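You operate a simulated robot arm through the tools that you are given. There is no shell and no other tool. Be economical: measure what you need, move in short steps, check, and stop when the job is done.

Carry out the task below with a simulated robot arm. There is one attempt and no reset: what you move stays moved.

JOB
Put the carbon block marked "hard" from the top of the grey table on top of the yellow tamper and the carbon block labelled "soft" on the blue tag there.

Only the result counts: the job must be done as asked and must still hold three seconds after the hand-in. Knocking over, shifting, dropping, spilling or breaking anything else fails it.

ROBOT AND FRAMES
A 7-joint arm with a two-finger parallel gripper, fixed in place. Base frame: the origin is at the foot of the arm, x ahead of it, y to its left, z up; the work surface is at about z = 0. Units: cm, degrees, N and s.
With the tool pointing down near the work surface it reaches from about 22 to 58 cm from the base axis. Its first joint turns from -66.0 to 66.0 degrees. Payload 2.5 kg.
Tool frame: the origin (TCP) lies between the finger pads and is the grasp point; the fingertips stand 2.3 cm ahead of it; z points along the fingers, y is the line along which they close. Largest opening 9.4 cm; finger width 3.8, thickness 1; the body of the gripper, 5.4 by 9.6 cm, starts 3.9 cm behind the TCP.
Orientation is that of the tool frame in the base frame, as a unit quaternion [x, y, z, w]. With the fingers straight down and closing along the base's y, the tool's x points along the base's -x, its y along +y and its z along -z.

CONTROLS
- The arm moves only by the tool nudge_tool. Its argument "moves" is a list of rows, each a list of 2 entries, a list of its own where there are three numbers: the shift along the base's x, y, z in units of 20 mm (1.0 is 20 mm), then the turn, a rotation vector about the base's x, y, z in units of 5 degrees (1.0 is 5 degrees). In form: [[[tx, ty, tz], [ax, ay, az]], ...]. A call has 1 to 12 rows; each row shifts and turns the commanded pose from where the row before left it. "fingers" is the opening, from 0 (shut) to 1 (fully open), set as the call begins (left out, the last holds). A call with a number of a shift or a turn outside -1 to 1 is refused whole. Each row takes 0.2 s and may step no farther than 5 cm and 8.6 degrees from the row before; otherwise, or with a gripper value out of range, the whole call is refused. Where a pose cannot be reached the arm comes as near as it can. A force on the tool above 40 N (or 10 N above the force at the start of the call, whichever is more), or a blocked arm, ends the call early, and 0.2 s more pass. Each finger travels about 10.8 cm/s and halts on what it meets, pressing with about 32 N; the grip force reading is that of the motor and also rises with nothing between the fingers. The clock runs only during rows and for 0.2 s after the last one: add rows that do not move to give the fingers time. It gives the time, the measured TCP pose, the force on the tool (base axes), the opening and the grip force at its end, in the units of the frame above (readings bear some noise), and new pictures: "show" is both (left out), scene, wrist or none.
- Cameras (640 x 400 px; columns grow to the right, rows downward): "scene" is fixed at [12.1, -42.78, 54.54]; the picture's right is [0.82, -0.57, 0.00], its down [-0.36, -0.51, -0.78] and it looks along [0.45, 0.64, -0.62] (base axes); focal length 292 px, centre (320, 200). "wrist" rides on the gripper at [-3.9, 0, -4.4] in the tool frame; the picture's right is [0.00, -1.00, 0.00], its down [0.97, 0.00, -0.24] and it looks along [0.24, 0.00, 0.97] (tool axes); focal length 218 px, centre (320, 200).
- measure_at(camera, pixels): for up to 12 pixels [column, row] of the newest picture of that camera ("zoom" is the newest enlarged one), the place [x, y, z] in the base frame of the surface seen there, good to about 0.2 cm, but the place of the scene camera against the robot may be out by one fixed shift of up to 2.5 cm in any direction. The clock stands still meanwhile.
- zoom(camera, box): a new picture of the part [left, top, right, bottom] of that camera's present view, enlarged. The clock stands still meanwhile.
- sign_off(): hands the job in; it is judged then, once.

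Work in short steps. Measure before you move; look again where a grasp or a placing could have gone wrong, and mend it. You have 60 turns and 120 pictures in all, those below and enlarged ones among them. Open the gripper and draw the arm clear of the work before you hand the job in, unless the task says otherwise; then end with one line.

The tools are called after ">>>" by a JSON object that holds its "fn" and its "kwargs". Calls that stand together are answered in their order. nudge_tool: Moves the arm, as the interface text tells. Its arguments: {"type":"object","properties":{"moves":{"type":"array","items":{"type":"array"}},"fingers":{"type":"number"},"show":{"type":"string","enum":["both","scene","wrist","none"]}},"required":["moves"]} The other tools are called the same way: measure_at (camera, pixels) gives the place of the surface under pixels of a picture; zoom (camera, box) takes an enlarged picture of a part of a camera's view; sign_off () hands the job in.

At the start:

```text
clock: 0.0
tcp_pos: [31.58, 0.89, 30.59]
tcp_rot: [0.0, 1.0, 0.0, 0.0]
contact_force: [0.4, 0.5, 0.5]
finger_gap: 9.4
gripper_force: 0.1
```

scene: 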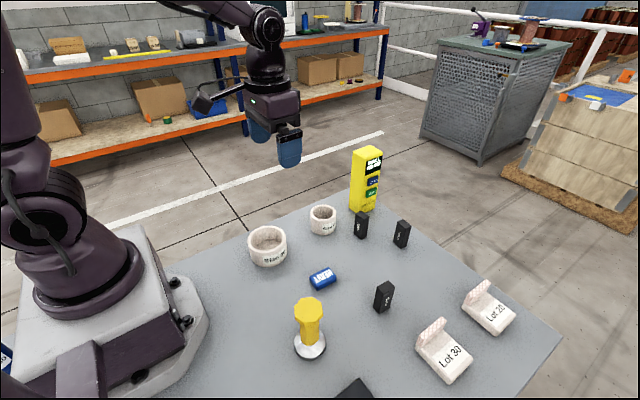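
wrist: 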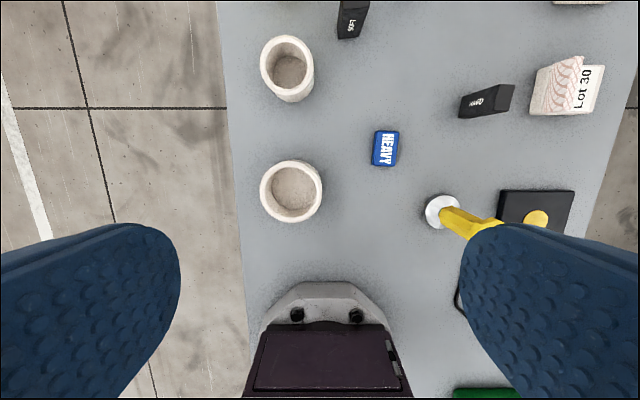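

The scene shows three black blocks (361,224), (401,233), (384,297), a yellow tamper at (308,320) and a blue tag at (322,278). I enlarge these to read the labels.

>>> {"fn": "zoom", "kwargs": {"camera": "scene", "box": [340, 200, 430, 256]}}

>>> {"fn": "zoom", "kwargs": {"camera": "scene", "box": [280, 260, 420, 360]}}

>>> {"fn": "zoom", "kwargs": {"camera": "wrist", "box": [320, 0, 640, 200]}}

```text
7.11 times, centred on (385, 228) of scene
```

zoom: 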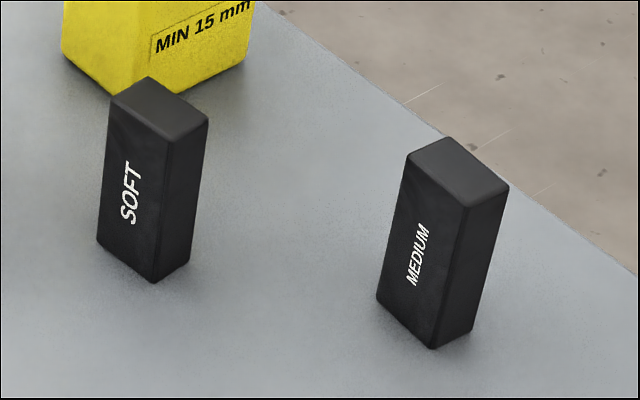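

```text
4.00 times, centred on (350, 310) of scene
```

zoom: 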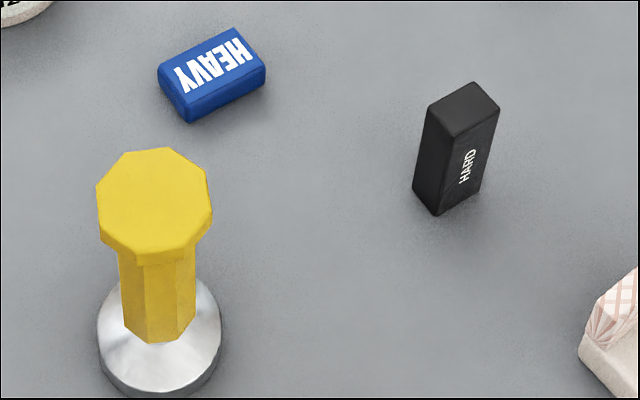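

```text
2.00 times, centred on (480, 100) of wrist
```

zoom: 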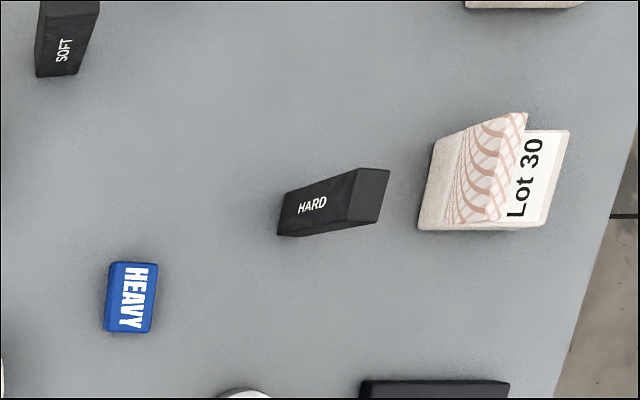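

The labels are readable: SOFT at (361,224), HARD at (384,297). I now measure the blocks, tag and tamper in both cameras.

>>> {"fn": "measure_at", "kwargs": {"camera": "wrist", "pixels": [[508, 90], [490, 102], [502, 110], [512, 86], [355, 5], [385, 148], [376, 132], [397, 132], [374, 164], [394, 166], [440, 212], [535, 218]]}}

>>> {"fn": "measure_at", "kwargs": {"camera": "scene", "pixels": [[386, 286], [391, 281], [387, 287], [377, 285], [361, 214], [308, 309], [308, 298], [322, 306], [297, 312], [320, 275], [341, 262], [310, 350]]}}

>>> {"fn": "zoom", "kwargs": {"camera": "wrist", "box": [400, 150, 640, 300]}}

```text
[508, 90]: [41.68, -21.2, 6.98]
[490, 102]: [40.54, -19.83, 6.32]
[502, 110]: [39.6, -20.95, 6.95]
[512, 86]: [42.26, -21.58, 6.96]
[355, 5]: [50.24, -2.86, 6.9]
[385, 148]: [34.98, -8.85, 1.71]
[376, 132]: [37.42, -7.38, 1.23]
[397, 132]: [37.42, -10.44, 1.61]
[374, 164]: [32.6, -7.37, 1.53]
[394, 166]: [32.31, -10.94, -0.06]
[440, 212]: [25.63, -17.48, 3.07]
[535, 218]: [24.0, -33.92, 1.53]
```

```text
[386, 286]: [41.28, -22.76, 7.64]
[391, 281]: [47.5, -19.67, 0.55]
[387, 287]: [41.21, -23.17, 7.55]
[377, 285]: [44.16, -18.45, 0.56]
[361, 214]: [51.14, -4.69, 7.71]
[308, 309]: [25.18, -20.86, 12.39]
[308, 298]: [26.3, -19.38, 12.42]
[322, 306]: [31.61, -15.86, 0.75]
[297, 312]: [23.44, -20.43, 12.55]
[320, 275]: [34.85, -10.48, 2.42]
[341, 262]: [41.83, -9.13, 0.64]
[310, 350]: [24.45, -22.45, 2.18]
```

```text
2.67 times, centred on (520, 225) of wrist
```

zoom: 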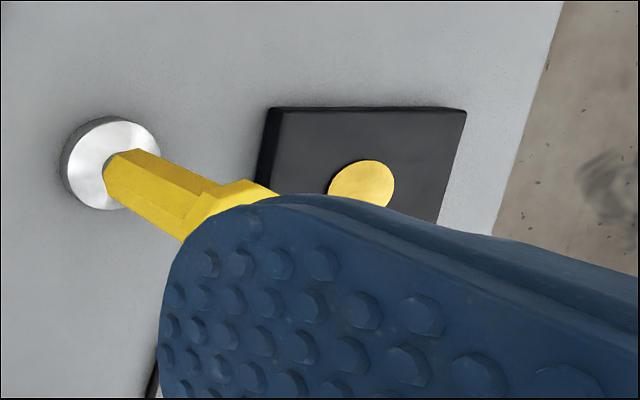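

Scene readings are offset from the wrist ones by about (0, -1.6, +0.65). I move above the HARD block (about 41,-20.8, top at 7.0) to see it properly.

>>> {"fn": "nudge_tool", "kwargs": {"moves": [[[0.29, -0.97, -0.3], [0, 0, 0]], [[0.29, -0.97, -0.3], [0, 0, 0]], [[0.29, -0.97, -0.3], [0, 0, 0]], [[0.29, -0.97, -0.3], [0, 0, 0]], [[0.29, -0.97, -0.3], [0, 0, 0]], [[0.29, -0.97, -0.3], [0, 0, 0]], [[0.29, -0.97, -0.3], [0, 0, 0]], [[0.29, -0.97, -0.3], [0, 0, 0]], [[0.29, -0.97, -0.3], [0, 0, 0]], [[0.29, -0.97, -0.3], [0, 0, 0]], [[0.29, -0.97, -0.3], [0, 0, 0]], [[0, 0, 0], [0, 0, 0]]], "fingers": 1}}

```text
clock: 2.6
tcp_pos: [37.99, -20.52, 24.01]
tcp_rot: [0.001, 1.0, -0.001, -0.001]
contact_force: [0.4, 0.4, 0.9]
finger_gap: 9.4
gripper_force: 0.1
```

scene: 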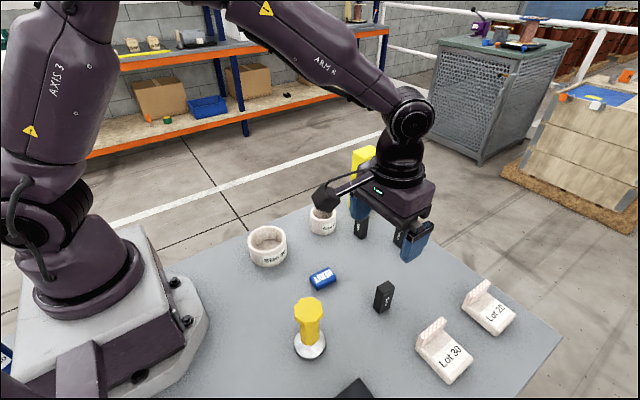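
wrist: 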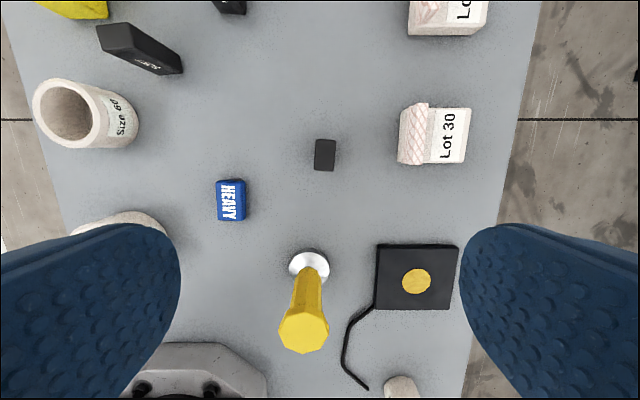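

HARD block's top is at about (325,155), tamper top at (304,332), tag at (231,200). I enlarge and measure them.

>>> {"fn": "zoom", "kwargs": {"camera": "wrist", "box": [285, 130, 365, 180]}}

>>> {"fn": "measure_at", "kwargs": {"camera": "wrist", "pixels": [[325, 155], [325, 148], [304, 332], [304, 350], [304, 318], [284, 332], [325, 332], [231, 200], [218, 181], [243, 181], [218, 219], [244, 219]]}}

```text
8.00 times, centred on (325, 155) of wrist
```

zoom: 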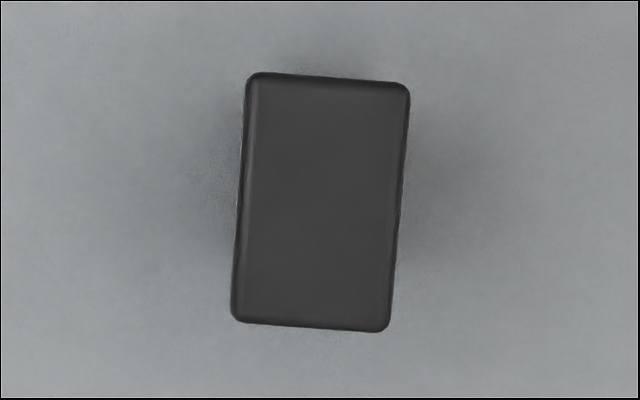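

```text
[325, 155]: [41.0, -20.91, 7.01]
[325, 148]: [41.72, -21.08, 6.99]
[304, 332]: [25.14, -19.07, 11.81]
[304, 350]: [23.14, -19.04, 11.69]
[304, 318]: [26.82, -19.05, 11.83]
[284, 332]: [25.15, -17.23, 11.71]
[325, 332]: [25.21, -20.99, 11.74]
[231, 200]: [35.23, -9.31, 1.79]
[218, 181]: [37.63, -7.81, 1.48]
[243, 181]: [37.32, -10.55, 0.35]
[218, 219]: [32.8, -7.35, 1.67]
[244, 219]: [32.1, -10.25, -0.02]
```

The HARD block is 3.1 x 2 cm, turned about -3.5°, centred at (41.0,-20.9). I go over it, half-open, stopping at TCP z = 10 to check alignment.

>>> {"fn": "nudge_tool", "kwargs": {"moves": [[[1, -0.19, -1], [0, 0, -0.7]], [[0.5, 0, -1], [0, 0, 0]], [[0, 0, -1], [0, 0, 0]], [[0, 0, -1], [0, 0, 0]], [[0, 0, -1], [0, 0, 0]], [[0, 0, -1], [0, 0, 0]], [[0, 0, -1], [0, 0, 0]], [[0, 0, 0], [0, 0, 0]]], "fingers": 0.55}}

```text
clock: 4.4
tcp_pos: [40.95, -20.81, 9.98]
tcp_rot: [0.031, 1.0, 0.0, -0.001]
contact_force: [-0.1, -0.6, 0.0]
finger_gap: 5.17
gripper_force: 0.1
```

scene: 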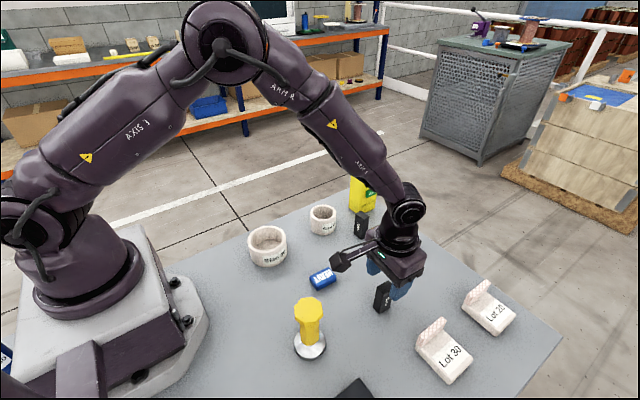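
wrist: 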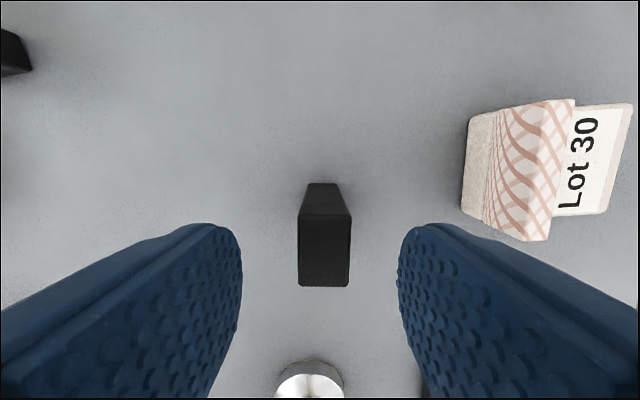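

The block top (324,250) is centred between the fingers and square with them. I descend to z = 4.5.

>>> {"fn": "nudge_tool", "kwargs": {"moves": [[[0, -0.04, -1], [0, 0, 0]], [[0, 0, -1], [0, 0, 0]], [[0, 0, -0.74], [0, 0, 0]], [[0, 0, 0], [0, 0, 0]]], "show": "none"}}

```text
clock: 5.4
tcp_pos: [40.81, -20.94, 4.47]
tcp_rot: [0.03, 1.0, 0.0, 0.0]
contact_force: [-0.5, -0.1, -0.1]
finger_gap: 5.16
gripper_force: 0.1
```

No contact on the way down; I close on the block and lift slightly.

>>> {"fn": "nudge_tool", "kwargs": {"moves": [[[0, 0, 0], [0, 0, 0]], [[0, 0, 0], [0, 0, 0]], [[0, 0, 0], [0, 0, 0]], [[0, 0, 0.5], [0, 0, 0]], [[0, 0, 1], [0, 0, 0]], [[0, 0, 0], [0, 0, 0]]], "fingers": 0}}

```text
clock: 6.8
tcp_pos: [40.88, -20.8, 7.44]
tcp_rot: [0.031, 1.0, 0.0, 0.0]
contact_force: [-0.8, 0.5, -0.8]
finger_gap: 1.96
gripper_force: 32.0
```

scene: 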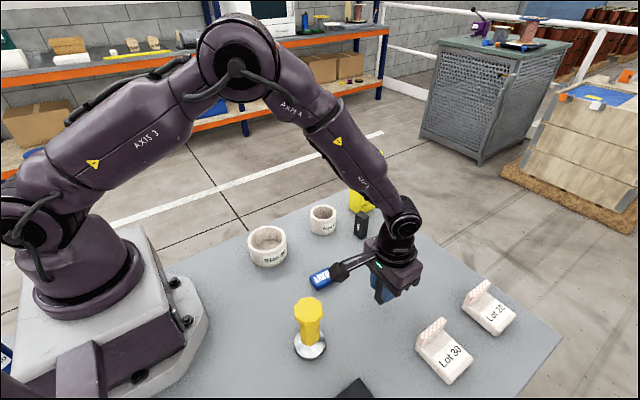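
wrist: 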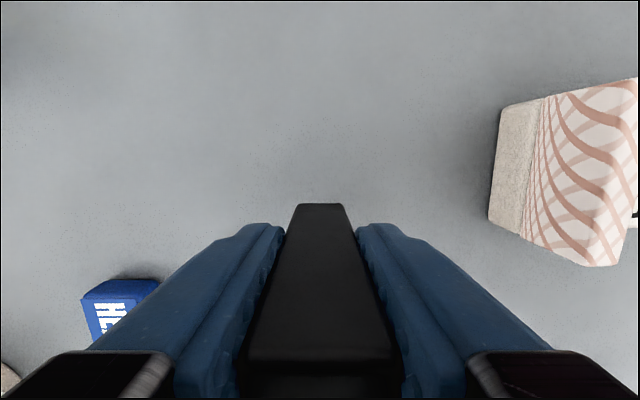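

HARD is held (gap 1.96, force 32). I raise it to z = 20, well above the tamper top (11.75), before travelling.

>>> {"fn": "nudge_tool", "kwargs": {"moves": [[[0, 0, 1], [0, 0, 0]], [[0, 0, 1], [0, 0, 0]], [[0, 0, 1], [0, 0, 0]], [[0, 0, 1], [0, 0, 0]], [[0, 0, 1], [0, 0, 0]], [[0, 0, 1], [0, 0, 0]], [[0, 0, 0.28], [0, 0, 0]], [[-0.6, 0.1, 0], [0, 0, 0]], [[-0.8, 0.1, 0], [0, 0, 0]], [[-0.8, 0.1, 0], [0, 0, 0]], [[-0.8, 0.1, 0], [0, 0, 0]], [[0, 0, 0], [0, 0, 0]]], "show": "wrist"}}

```text
clock: 9.4
tcp_pos: [34.98, -20.19, 20.2]
tcp_rot: [0.03, 1.0, 0.0, 0.0]
contact_force: [0.3, 0.4, -1.4]
finger_gap: 1.96
gripper_force: 31.8
```

wrist: 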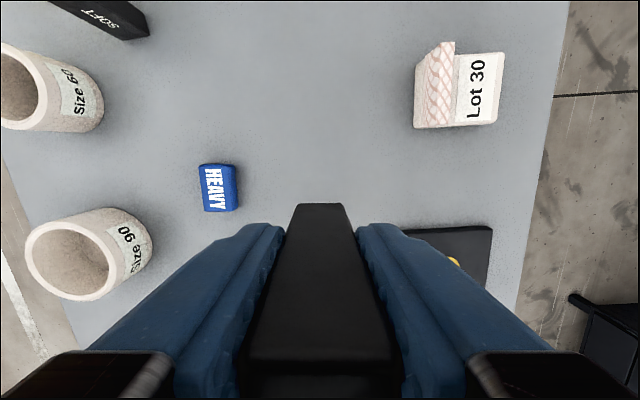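

Still held; I travel the remaining (-10.0, +1.14) cm at height.

>>> {"fn": "nudge_tool", "kwargs": {"moves": [[[-0.8, 0.1, 0], [0, 0, 0]], [[-0.8, 0.1, 0], [0, 0, 0]], [[-0.8, 0.1, 0], [0, 0, 0]], [[-0.8, 0.1, 0], [0, 0, 0]], [[-0.8, 0.1, 0], [0, 0, 0]], [[-0.6, 0.07, 0], [0, 0, 0]], [[-0.4, 0, 0], [0, 0, 0]], [[0, 0, 0], [0, 0, 0]]]}}

```text
clock: 11.2
tcp_pos: [24.8, -18.95, 20.08]
tcp_rot: [0.031, 1.0, 0.0, 0.0]
contact_force: [0.3, -0.4, -1.0]
finger_gap: 1.97
gripper_force: 31.8
```

scene: 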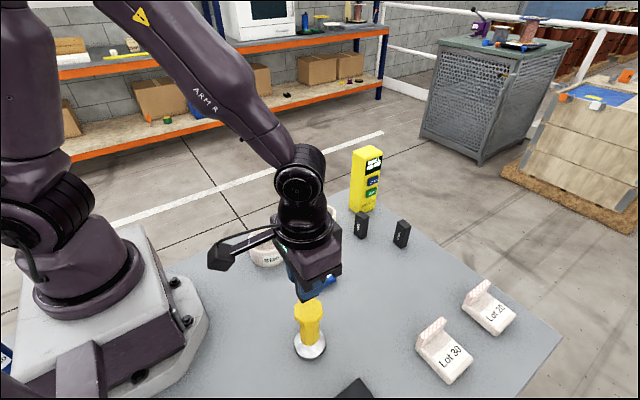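
wrist: 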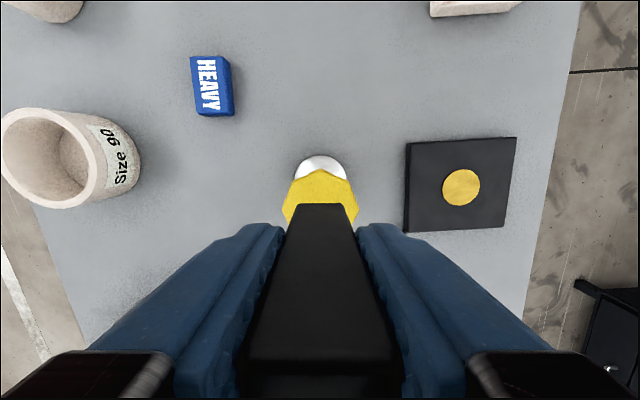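

The tamper top's edges (283 and 358) are symmetric about the block (320). I shift +0.2 cm in x and lower to just above the top.

>>> {"fn": "nudge_tool", "kwargs": {"moves": [[[0.1, 0, -0.6], [0, 0, 0]], [[0, 0, -0.6], [0, 0, 0]], [[0, 0, -0.4], [0, 0, 0]], [[0, 0, -0.2], [0, 0, 0]], [[0, 0, 0], [0, 0, 0]]]}}

>>> {"fn": "zoom", "kwargs": {"camera": "scene", "box": [265, 250, 361, 310]}}

```text
clock: 12.4
tcp_pos: [25.15, -18.98, 16.41]
tcp_rot: [0.031, 1.0, 0.0, 0.0]
contact_force: [-0.9, 0.3, -0.6]
finger_gap: 1.99
gripper_force: 32.2
```

scene: 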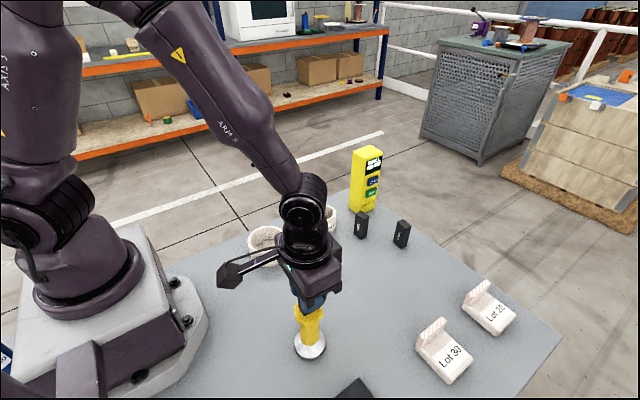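
wrist: 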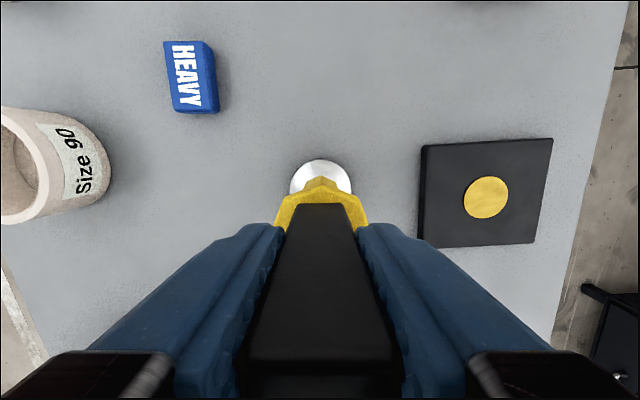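

```text
6.67 times, centred on (313, 280) of scene
```

zoom: 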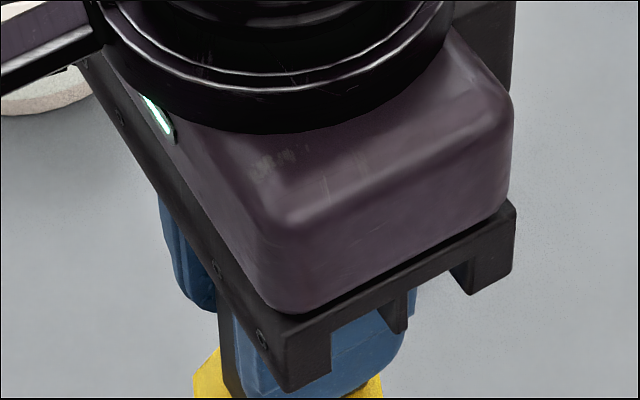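

Aligned with the tamper; I lower in 1 mm steps, watching the vertical force.

>>> {"fn": "nudge_tool", "kwargs": {"moves": [[[0, 0, -0.05], [0, 0, 0]], [[0, 0, 0], [0, 0, 0]]], "show": "none"}}

```text
clock: 13.0
tcp_pos: [25.19, -19.01, 16.42]
tcp_rot: [0.03, 1.0, -0.001, 0.0]
contact_force: [-0.2, -1.1, -0.7]
finger_gap: 1.96
gripper_force: 32.2
```

Little force yet; another 1 mm.

>>> {"fn": "nudge_tool", "kwargs": {"moves": [[[0, 0, -0.05], [0, 0, 0]], [[0, 0, 0], [0, 0, 0]]], "show": "none"}}

```text
clock: 13.6
tcp_pos: [25.16, -19.06, 16.31]
tcp_rot: [0.031, 1.0, -0.001, 0.0]
contact_force: [-0.8, 0.8, 4.0]
finger_gap: 1.97
gripper_force: 31.9
```

Vertical force is 4 N: the block rests on the tamper. I open modestly and hold still.

>>> {"fn": "nudge_tool", "kwargs": {"moves": [[[0, 0, 0], [0, 0, 0]], [[0, 0, 0], [0, 0, 0]], [[0, 0, 0], [0, 0, 0]]], "fingers": 0.5, "show": "wrist"}}

```text
clock: 14.4
tcp_pos: [25.14, -18.96, 16.23]
tcp_rot: [0.031, 1.0, 0.0, -0.001]
contact_force: [-0.2, 0.4, -1.0]
finger_gap: 4.68
gripper_force: 0.1
```

wrist: 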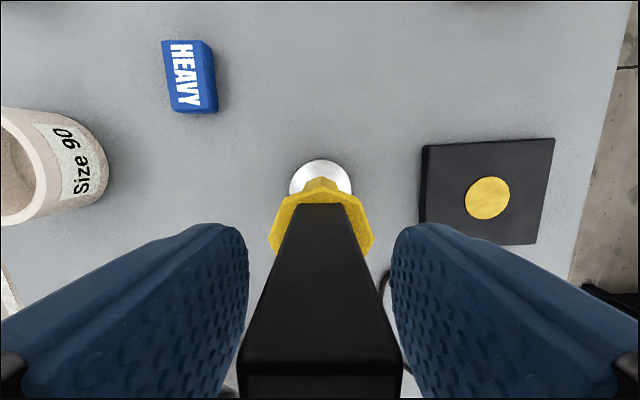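

The block stands free, centred on the tamper. I rise straight up.

>>> {"fn": "nudge_tool", "kwargs": {"moves": [[[0, 0, 0.5], [0, 0, 0]], [[0, 0, 1], [0, 0, 0]], [[0, 0, 1], [0, 0, 0]], [[0, 0, 1], [0, 0, 0]], [[0, 0, 1], [0, 0, 0]], [[1, 0.4, 0], [0, 0, 0.7]], [[1, 0.8, 0], [0, 0, 0]], [[1, 0.8, 0], [0, 0, 0]], [[1, 0.8, 0], [0, 0, 0]], [[1, 0.8, 0], [0, 0, 0]], [[1, 0.8, 0], [0, 0, 0]], [[1, 0.8, 0], [0, 0, 0]]]}}

```text
clock: 17.0
tcp_pos: [39.15, -8.41, 25.25]
tcp_rot: [0.001, 1.0, 0.0, 0.0]
contact_force: [0.5, -0.5, 0.6]
finger_gap: 4.69
gripper_force: 0.0
```

scene: 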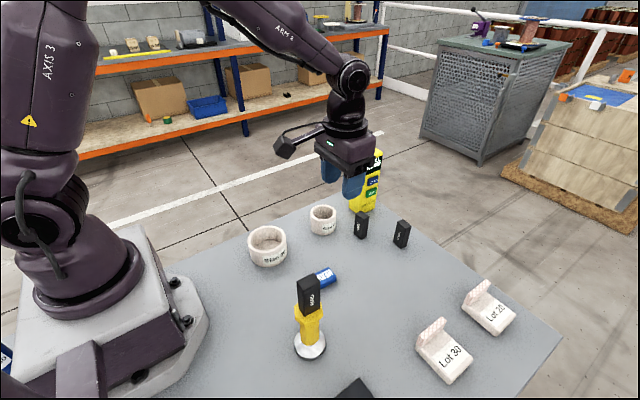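
wrist: 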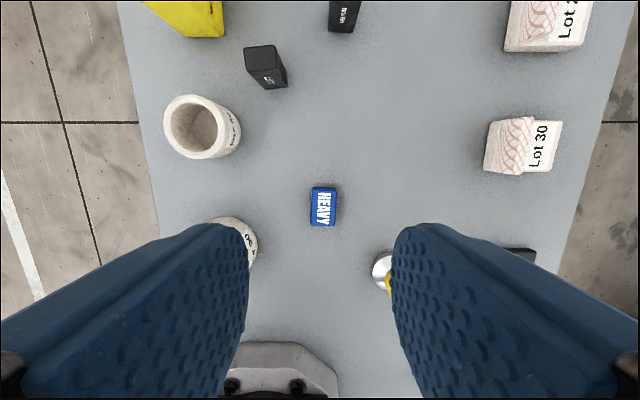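

HARD stands on the tamper (308,293 in scene). Now I measure the tag (323,207) and the SOFT block (260,57) here.

>>> {"fn": "zoom", "kwargs": {"camera": "wrist", "box": [283, 182, 363, 232]}}

>>> {"fn": "measure_at", "kwargs": {"camera": "wrist", "pixels": [[323, 206], [313, 190], [334, 190], [311, 224], [333, 224], [247, 50], [272, 48], [250, 67], [275, 65], [261, 57], [322, 188], [322, 224]]}}

>>> {"fn": "zoom", "kwargs": {"camera": "wrist", "box": [226, 36, 306, 96]}}

```text
8.00 times, centred on (323, 207) of wrist
```

zoom: 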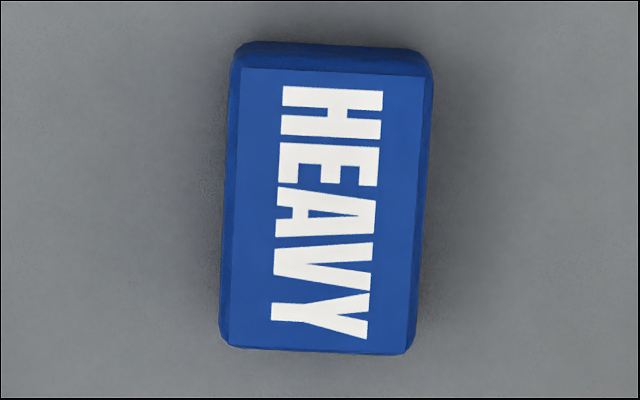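

```text
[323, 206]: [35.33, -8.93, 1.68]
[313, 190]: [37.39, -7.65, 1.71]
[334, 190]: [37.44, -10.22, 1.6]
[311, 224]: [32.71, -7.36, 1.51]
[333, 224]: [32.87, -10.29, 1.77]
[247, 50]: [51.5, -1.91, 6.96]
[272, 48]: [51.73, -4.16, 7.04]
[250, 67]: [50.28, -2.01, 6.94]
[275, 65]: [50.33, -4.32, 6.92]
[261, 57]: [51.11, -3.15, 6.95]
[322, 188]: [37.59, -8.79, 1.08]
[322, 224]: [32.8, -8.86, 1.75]
```

```text
6.67 times, centred on (266, 66) of wrist
```

zoom: 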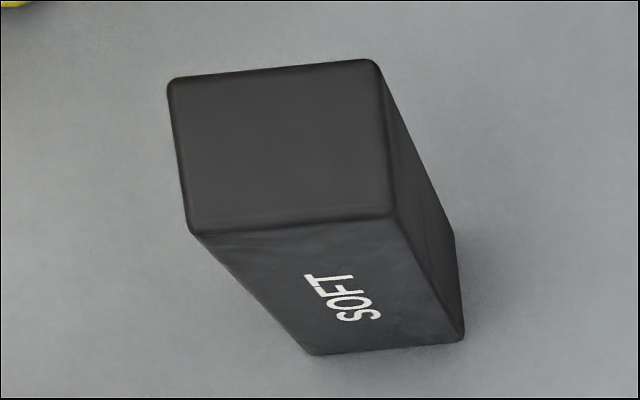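

SOFT is centred at (51.0,-3.1), turned about +5.5° with its 3.1 cm side along y; the tag is centred at (35.1,-8.85), top at 1.7. I check the neighbours (yellow post, ring) for clearance.

>>> {"fn": "measure_at", "kwargs": {"camera": "wrist", "pixels": [[215, 33], [190, 32], [222, 5], [205, 18], [238, 125], [200, 97], [232, 105], [343, 10]]}}

>>> {"fn": "measure_at", "kwargs": {"camera": "scene", "pixels": [[370, 153], [372, 200], [362, 208], [322, 209], [402, 223]]}}

```text
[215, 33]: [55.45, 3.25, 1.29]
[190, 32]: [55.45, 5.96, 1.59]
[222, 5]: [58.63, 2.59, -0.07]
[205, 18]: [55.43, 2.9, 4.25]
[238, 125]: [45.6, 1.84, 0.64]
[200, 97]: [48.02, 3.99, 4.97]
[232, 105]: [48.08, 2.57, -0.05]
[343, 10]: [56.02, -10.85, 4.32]
```

```text
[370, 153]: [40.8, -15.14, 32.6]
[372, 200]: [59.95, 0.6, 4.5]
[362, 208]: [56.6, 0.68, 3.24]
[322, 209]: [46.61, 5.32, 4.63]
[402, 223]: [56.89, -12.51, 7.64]
```

The post (x ≥ 55.4, y ≥ 2.4) and ring stay clear of the gripper. I move over SOFT with a +5.5° turn and descend to z = 10.

>>> {"fn": "nudge_tool", "kwargs": {"moves": [[[0.99, 0.443, 0], [0, 0, 0.55]], [[0.99, 0.443, 0], [0, 0, 0.55]], [[0.99, 0.443, 0], [0, 0, 0]], [[0.99, 0.443, 0], [0, 0, 0]], [[0.99, 0.443, -0.5], [0, 0, 0]], [[0.98, 0.443, -0.7], [0, 0, 0]], [[0, 0, -1], [0, 0, 0]], [[0, 0, -1], [0, 0, 0]], [[0, 0, -1], [0, 0, 0]], [[0, 0, -1], [0, 0, 0]], [[0, 0, -1], [0, 0, 0]], [[0, 0, -1], [0, 0, 0]]], "fingers": 0.6}}

```text
clock: 19.6
tcp_pos: [50.92, -3.12, 11.01]
tcp_rot: [-0.048, 0.999, 0.0, 0.0]
contact_force: [-0.1, -0.9, -0.2]
finger_gap: 5.62
gripper_force: 0.0
```

scene: 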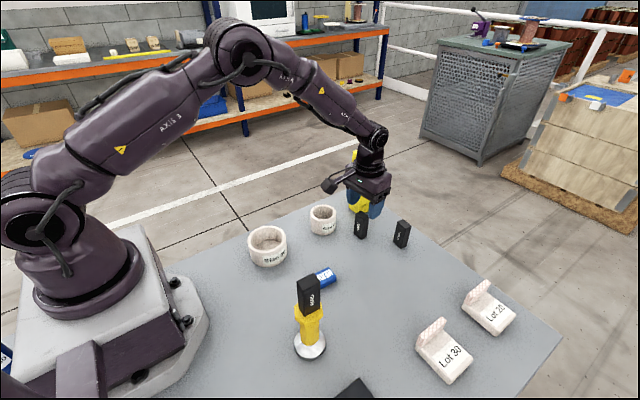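
wrist: 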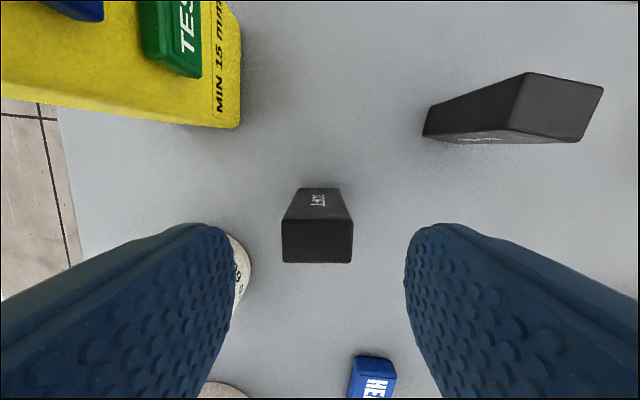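

SOFT's top (317,240) is centred and square between the fingers. I descend to z = 4.5, and zoom on the post's plates to be sure which blue tag is meant.

>>> {"fn": "nudge_tool", "kwargs": {"moves": [[[0, 0, -1], [0, 0, 0]], [[0, 0, -1], [0, 0, 0]], [[0, 0, -1], [0, 0, 0]], [[0, 0, -0.25], [0, 0, 0]], [[0, 0, 0], [0, 0, 0]]], "show": "scene"}}

>>> {"fn": "zoom", "kwargs": {"camera": "scene", "box": [310, 160, 430, 240]}}

```text
clock: 20.8
tcp_pos: [50.94, -3.14, 4.4]
tcp_rot: [-0.048, 0.999, 0.0, 0.0]
contact_force: [1.0, -0.1, -0.1]
finger_gap: 5.63
gripper_force: 0.1
```

scene: 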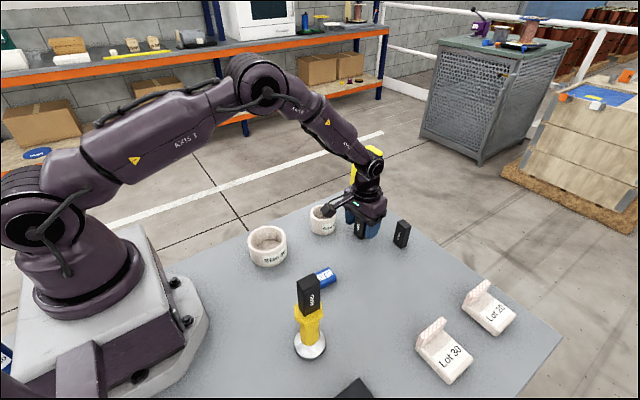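

```text
5.00 times, centred on (370, 200) of scene
```

zoom: 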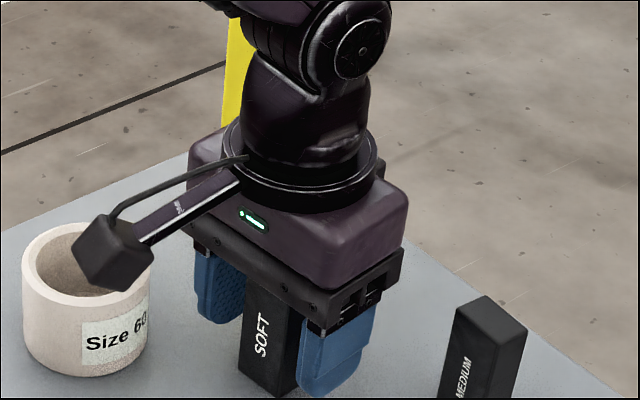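

The post's plates are on its vertical side, so the HEAVY tag on the table is the target. Fingers straddle SOFT; I close and lift.

>>> {"fn": "nudge_tool", "kwargs": {"moves": [[[0, 0, 0], [0, 0, 0]], [[0, 0, 0], [0, 0, 0]], [[0, 0, 0], [0, 0, 0]], [[0, 0, 0.5], [0, 0, 0]], [[0, 0, 1], [0, 0, 0]], [[0, 0, 1], [0, 0, 0]], [[0, 0, 1], [0, 0, 0]], [[0, 0, 1], [0, 0, 0]], [[0, 0, 1], [0, 0, 0]], [[0, 0, 0], [0, 0, 0]]], "fingers": 0}}

```text
clock: 23.0
tcp_pos: [51.0, -3.24, 15.43]
tcp_rot: [-0.047, 0.999, 0.0, 0.001]
contact_force: [0.3, -0.6, -0.7]
finger_gap: 2.95
gripper_force: 32.7
```

scene: 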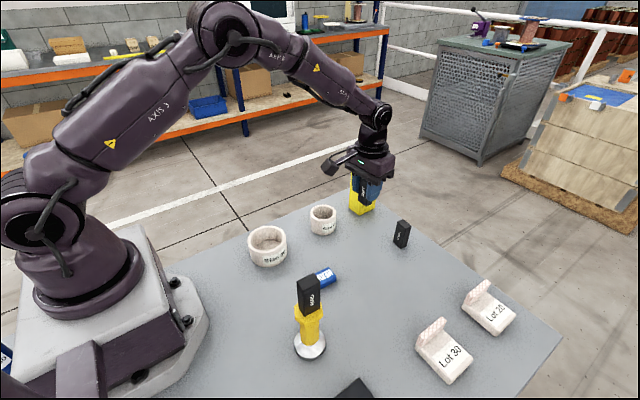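
wrist: 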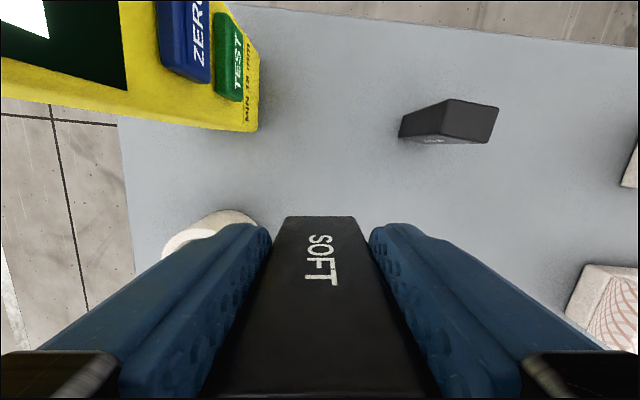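

SOFT is held (gap 2.95). I travel to above the tag at (35.1,-8.95), turning -9° to match the tag's -3.5° heading.

>>> {"fn": "nudge_tool", "kwargs": {"moves": [[[-0.5, -0.18, 0], [0, 0, 0]], [[-0.85, -0.31, 0], [0, 0, -0.3]], [[-0.95, -0.34, 0], [0, 0, -0.3]], [[-0.95, -0.34, 0], [0, 0, -0.3]], [[-0.95, -0.34, 0], [0, 0, -0.3]], [[-0.95, -0.34, 0], [0, 0, -0.3]], [[-0.95, -0.34, 0], [0, 0, -0.3]], [[-0.95, -0.34, 0], [0, 0, 0]], [[-0.6, -0.22, 0], [0, 0, 0]], [[-0.3, -0.11, 0], [0, 0, 0]], [[0, 0, 0], [0, 0, 0]]]}}

```text
clock: 25.4
tcp_pos: [35.13, -8.94, 15.5]
tcp_rot: [0.032, 1.0, 0.0, 0.0]
contact_force: [-0.2, 0.6, -1.0]
finger_gap: 2.99
gripper_force: 32.1
```

scene: 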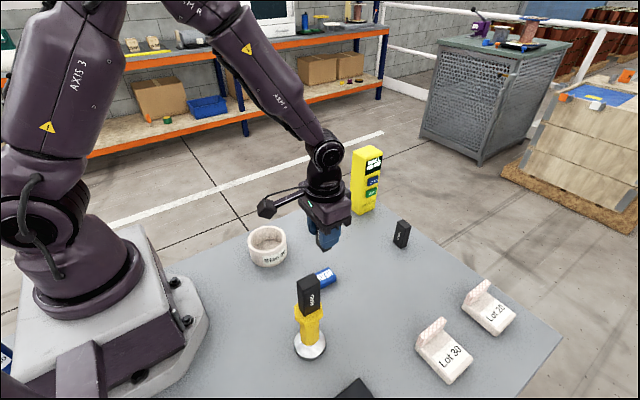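
wrist: 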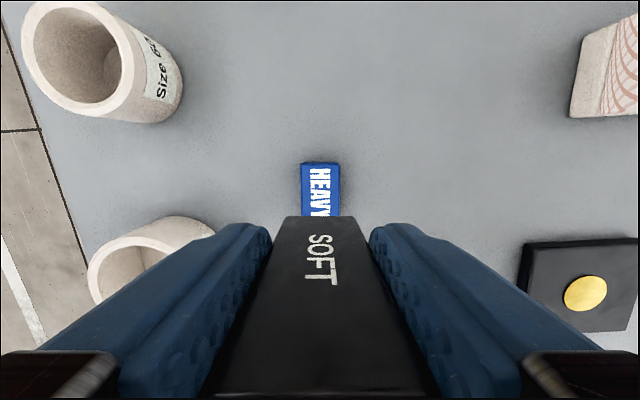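

The tag (302–339) is centred under the block. I lower to z = 8 and check ring clearance and alignment.

>>> {"fn": "nudge_tool", "kwargs": {"moves": [[[0, 0, -1], [0, 0, 0]], [[0, 0, -1], [0, 0, 0]], [[0, 0, -1], [0, 0, 0]], [[0, 0, -0.7], [0, 0, 0]], [[0, 0, 0], [0, 0, 0]]]}}

>>> {"fn": "measure_at", "kwargs": {"camera": "scene", "pixels": [[268, 257], [285, 243], [250, 240]]}}

>>> {"fn": "zoom", "kwargs": {"camera": "scene", "box": [240, 210, 368, 290]}}

```text
clock: 26.6
tcp_pos: [35.1, -8.98, 8.06]
tcp_rot: [0.029, 1.0, 0.0, 0.0]
contact_force: [0.3, 0.3, -0.5]
finger_gap: 2.94
gripper_force: 31.7
```

scene: 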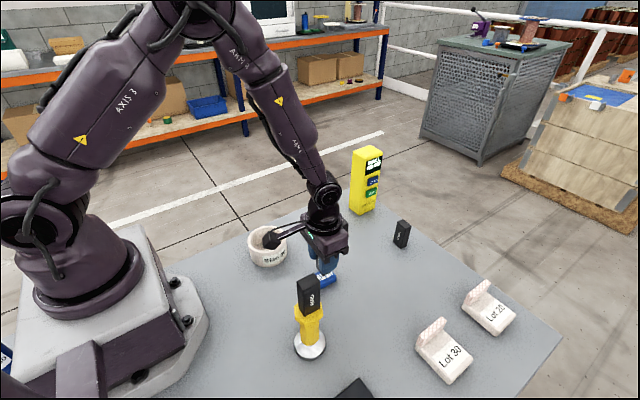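
wrist: 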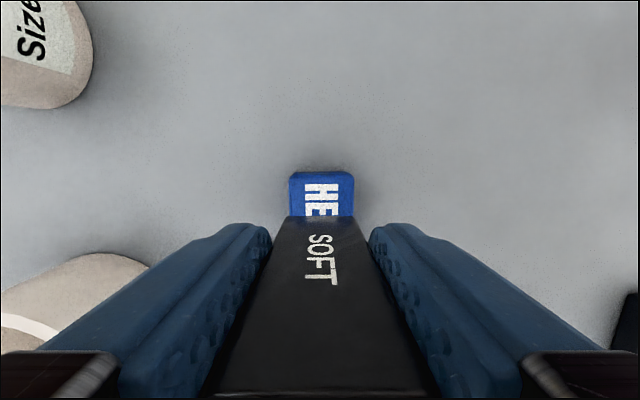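

```text
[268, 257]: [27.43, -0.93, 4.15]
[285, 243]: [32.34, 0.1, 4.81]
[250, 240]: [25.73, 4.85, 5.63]
```

```text
5.00 times, centred on (304, 250) of scene
```

zoom: 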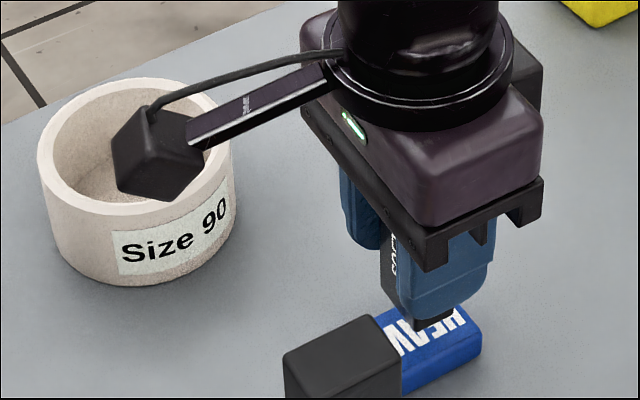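

I check how high the hanging camera (zoom 160,165) is above the ring rim.

>>> {"fn": "measure_at", "kwargs": {"camera": "zoom", "pixels": [[165, 195], [130, 160], [190, 160], [160, 130], [215, 200], [55, 130], [120, 185]]}}

```text
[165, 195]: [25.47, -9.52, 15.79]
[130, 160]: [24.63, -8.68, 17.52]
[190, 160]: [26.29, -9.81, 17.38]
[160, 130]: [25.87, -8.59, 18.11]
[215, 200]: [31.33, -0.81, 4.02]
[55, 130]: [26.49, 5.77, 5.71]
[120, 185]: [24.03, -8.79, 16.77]
```

The camera is 10 cm above the ring: clear. I lower to just above the tag top.

>>> {"fn": "nudge_tool", "kwargs": {"moves": [[[0, 0, -0.5], [0, 0, 0]], [[0, 0, -0.3], [0, 0, 0]], [[0, 0, 0], [0, 0, 0]]], "show": "none"}}

```text
clock: 27.4
tcp_pos: [34.94, -8.83, 6.3]
tcp_rot: [0.03, 1.0, 0.0, 0.0]
contact_force: [0.2, -1.0, -0.8]
finger_gap: 2.95
gripper_force: 32.6
```

No contact yet; 1 mm further.

>>> {"fn": "nudge_tool", "kwargs": {"moves": [[[0, 0, -0.05], [0, 0, 0]], [[0, 0, 0], [0, 0, 0]]], "show": "none"}}

```text
clock: 28.0
tcp_pos: [35.13, -8.98, 6.28]
tcp_rot: [0.031, 1.0, 0.0, -0.001]
contact_force: [0.7, -0.1, -0.7]
finger_gap: 2.96
gripper_force: 31.9
```

Still free; another 1 mm.

>>> {"fn": "nudge_tool", "kwargs": {"moves": [[[0, 0, -0.06], [0, 0, 0]], [[0, 0, 0], [0, 0, 0]]], "show": "none"}}

```text
clock: 28.6
tcp_pos: [35.05, -8.96, 6.16]
tcp_rot: [0.031, 1.0, 0.0, 0.0]
contact_force: [-0.4, 0.0, -0.3]
finger_gap: 2.94
gripper_force: 31.9
```

Still free; another 1 mm.

>>> {"fn": "nudge_tool", "kwargs": {"moves": [[[0, 0, -0.05], [0, 0, 0]], [[0, 0, 0], [0, 0, 0]]], "show": "wrist"}}

```text
clock: 29.2
tcp_pos: [35.04, -8.95, 6.12]
tcp_rot: [0.031, 1.0, 0.0, -0.001]
contact_force: [-1.8, 0.0, 2.8]
finger_gap: 2.95
gripper_force: 31.4
```

wrist: 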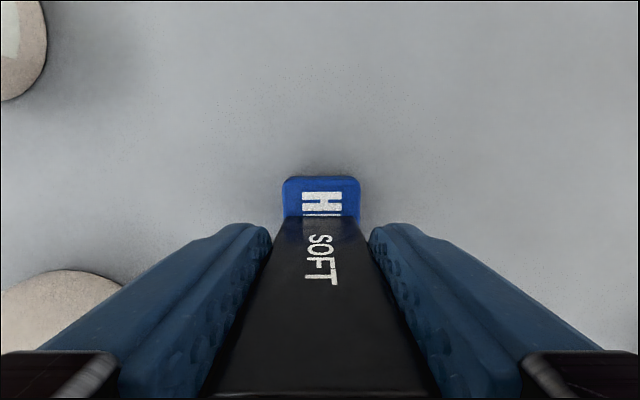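

Contact (2.8 N), block on the tag. I open and hold still.

>>> {"fn": "nudge_tool", "kwargs": {"moves": [[[0, 0, 0], [0, 0, 0]], [[0, 0, 0], [0, 0, 0]], [[0, 0, 0], [0, 0, 0]]], "fingers": 0.6, "show": "wrist"}}

```text
clock: 30.0
tcp_pos: [35.14, -8.94, 6.13]
tcp_rot: [0.031, 1.0, 0.0, 0.0]
contact_force: [0.5, -0.9, 0.4]
finger_gap: 5.62
gripper_force: 0.0
```

wrist: 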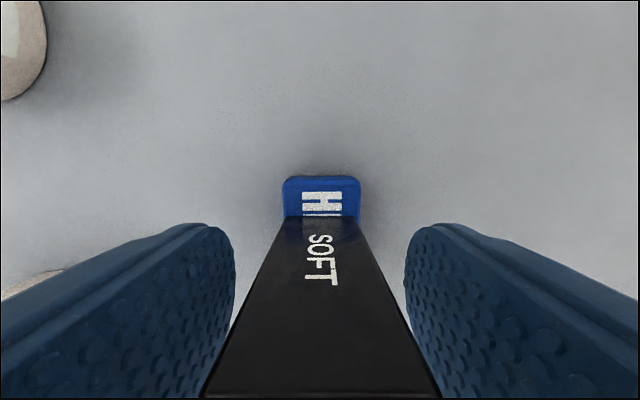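

SOFT stands free on the tag. I rise straight up and clear.

>>> {"fn": "nudge_tool", "kwargs": {"moves": [[[0, 0, 0.5], [0, 0, 0]], [[0, 0, 1], [0, 0, 0]], [[0, 0, 1], [0, 0, 0]], [[0, 0, 1], [0, 0, 0]], [[0, 0, 1], [0, 0, 0]], [[0, 0, 1], [0, 0, 0]], [[0, 0, 1], [0, 0, 0]], [[0, 0, 1], [0, 0, 0]], [[0, 0, 1], [0, 0, 0]], [[0, 0, 1], [0, 0, 0]], [[0, 0.5, 1], [0, 0, 0]], [[0, 0, 0], [0, 0, 0]]]}}

>>> {"fn": "zoom", "kwargs": {"camera": "scene", "box": [264, 230, 392, 370]}}

```text
clock: 32.6
tcp_pos: [35.12, -7.94, 27.09]
tcp_rot: [0.03, 1.0, 0.0, 0.001]
contact_force: [-0.4, -0.9, -0.4]
finger_gap: 5.64
gripper_force: 0.1
```

scene: 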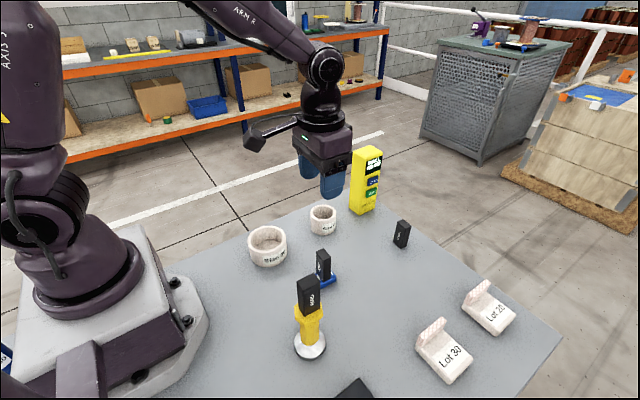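
wrist: 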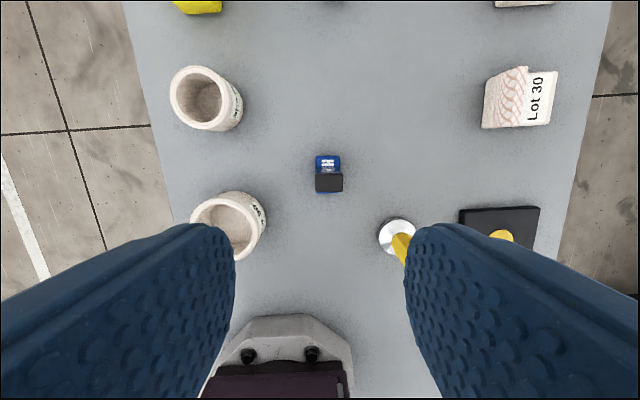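

```text
2.86 times, centred on (328, 300) of scene
```

zoom: 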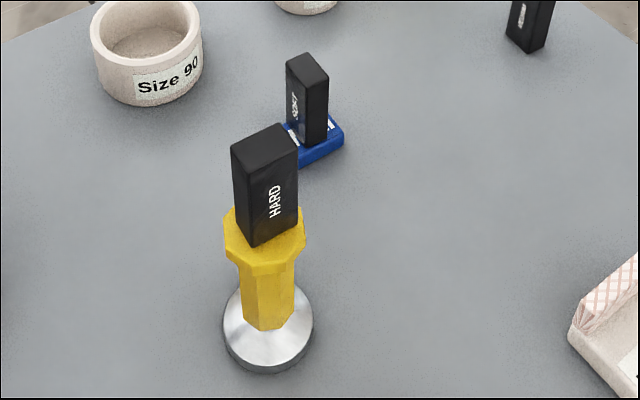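

Both blocks stand in place (HARD on the tamper, SOFT on the blue tag), the gripper is open and clear, and nothing else moved. I hand in.

>>> {"fn": "sign_off", "kwargs": {}}

```text
The job is handed in.
```

The "hard" block is standing on the yellow tamper and the "soft" block on the blue "HEAVY" tag; in the last pictures both were upright and nothing else had moved.
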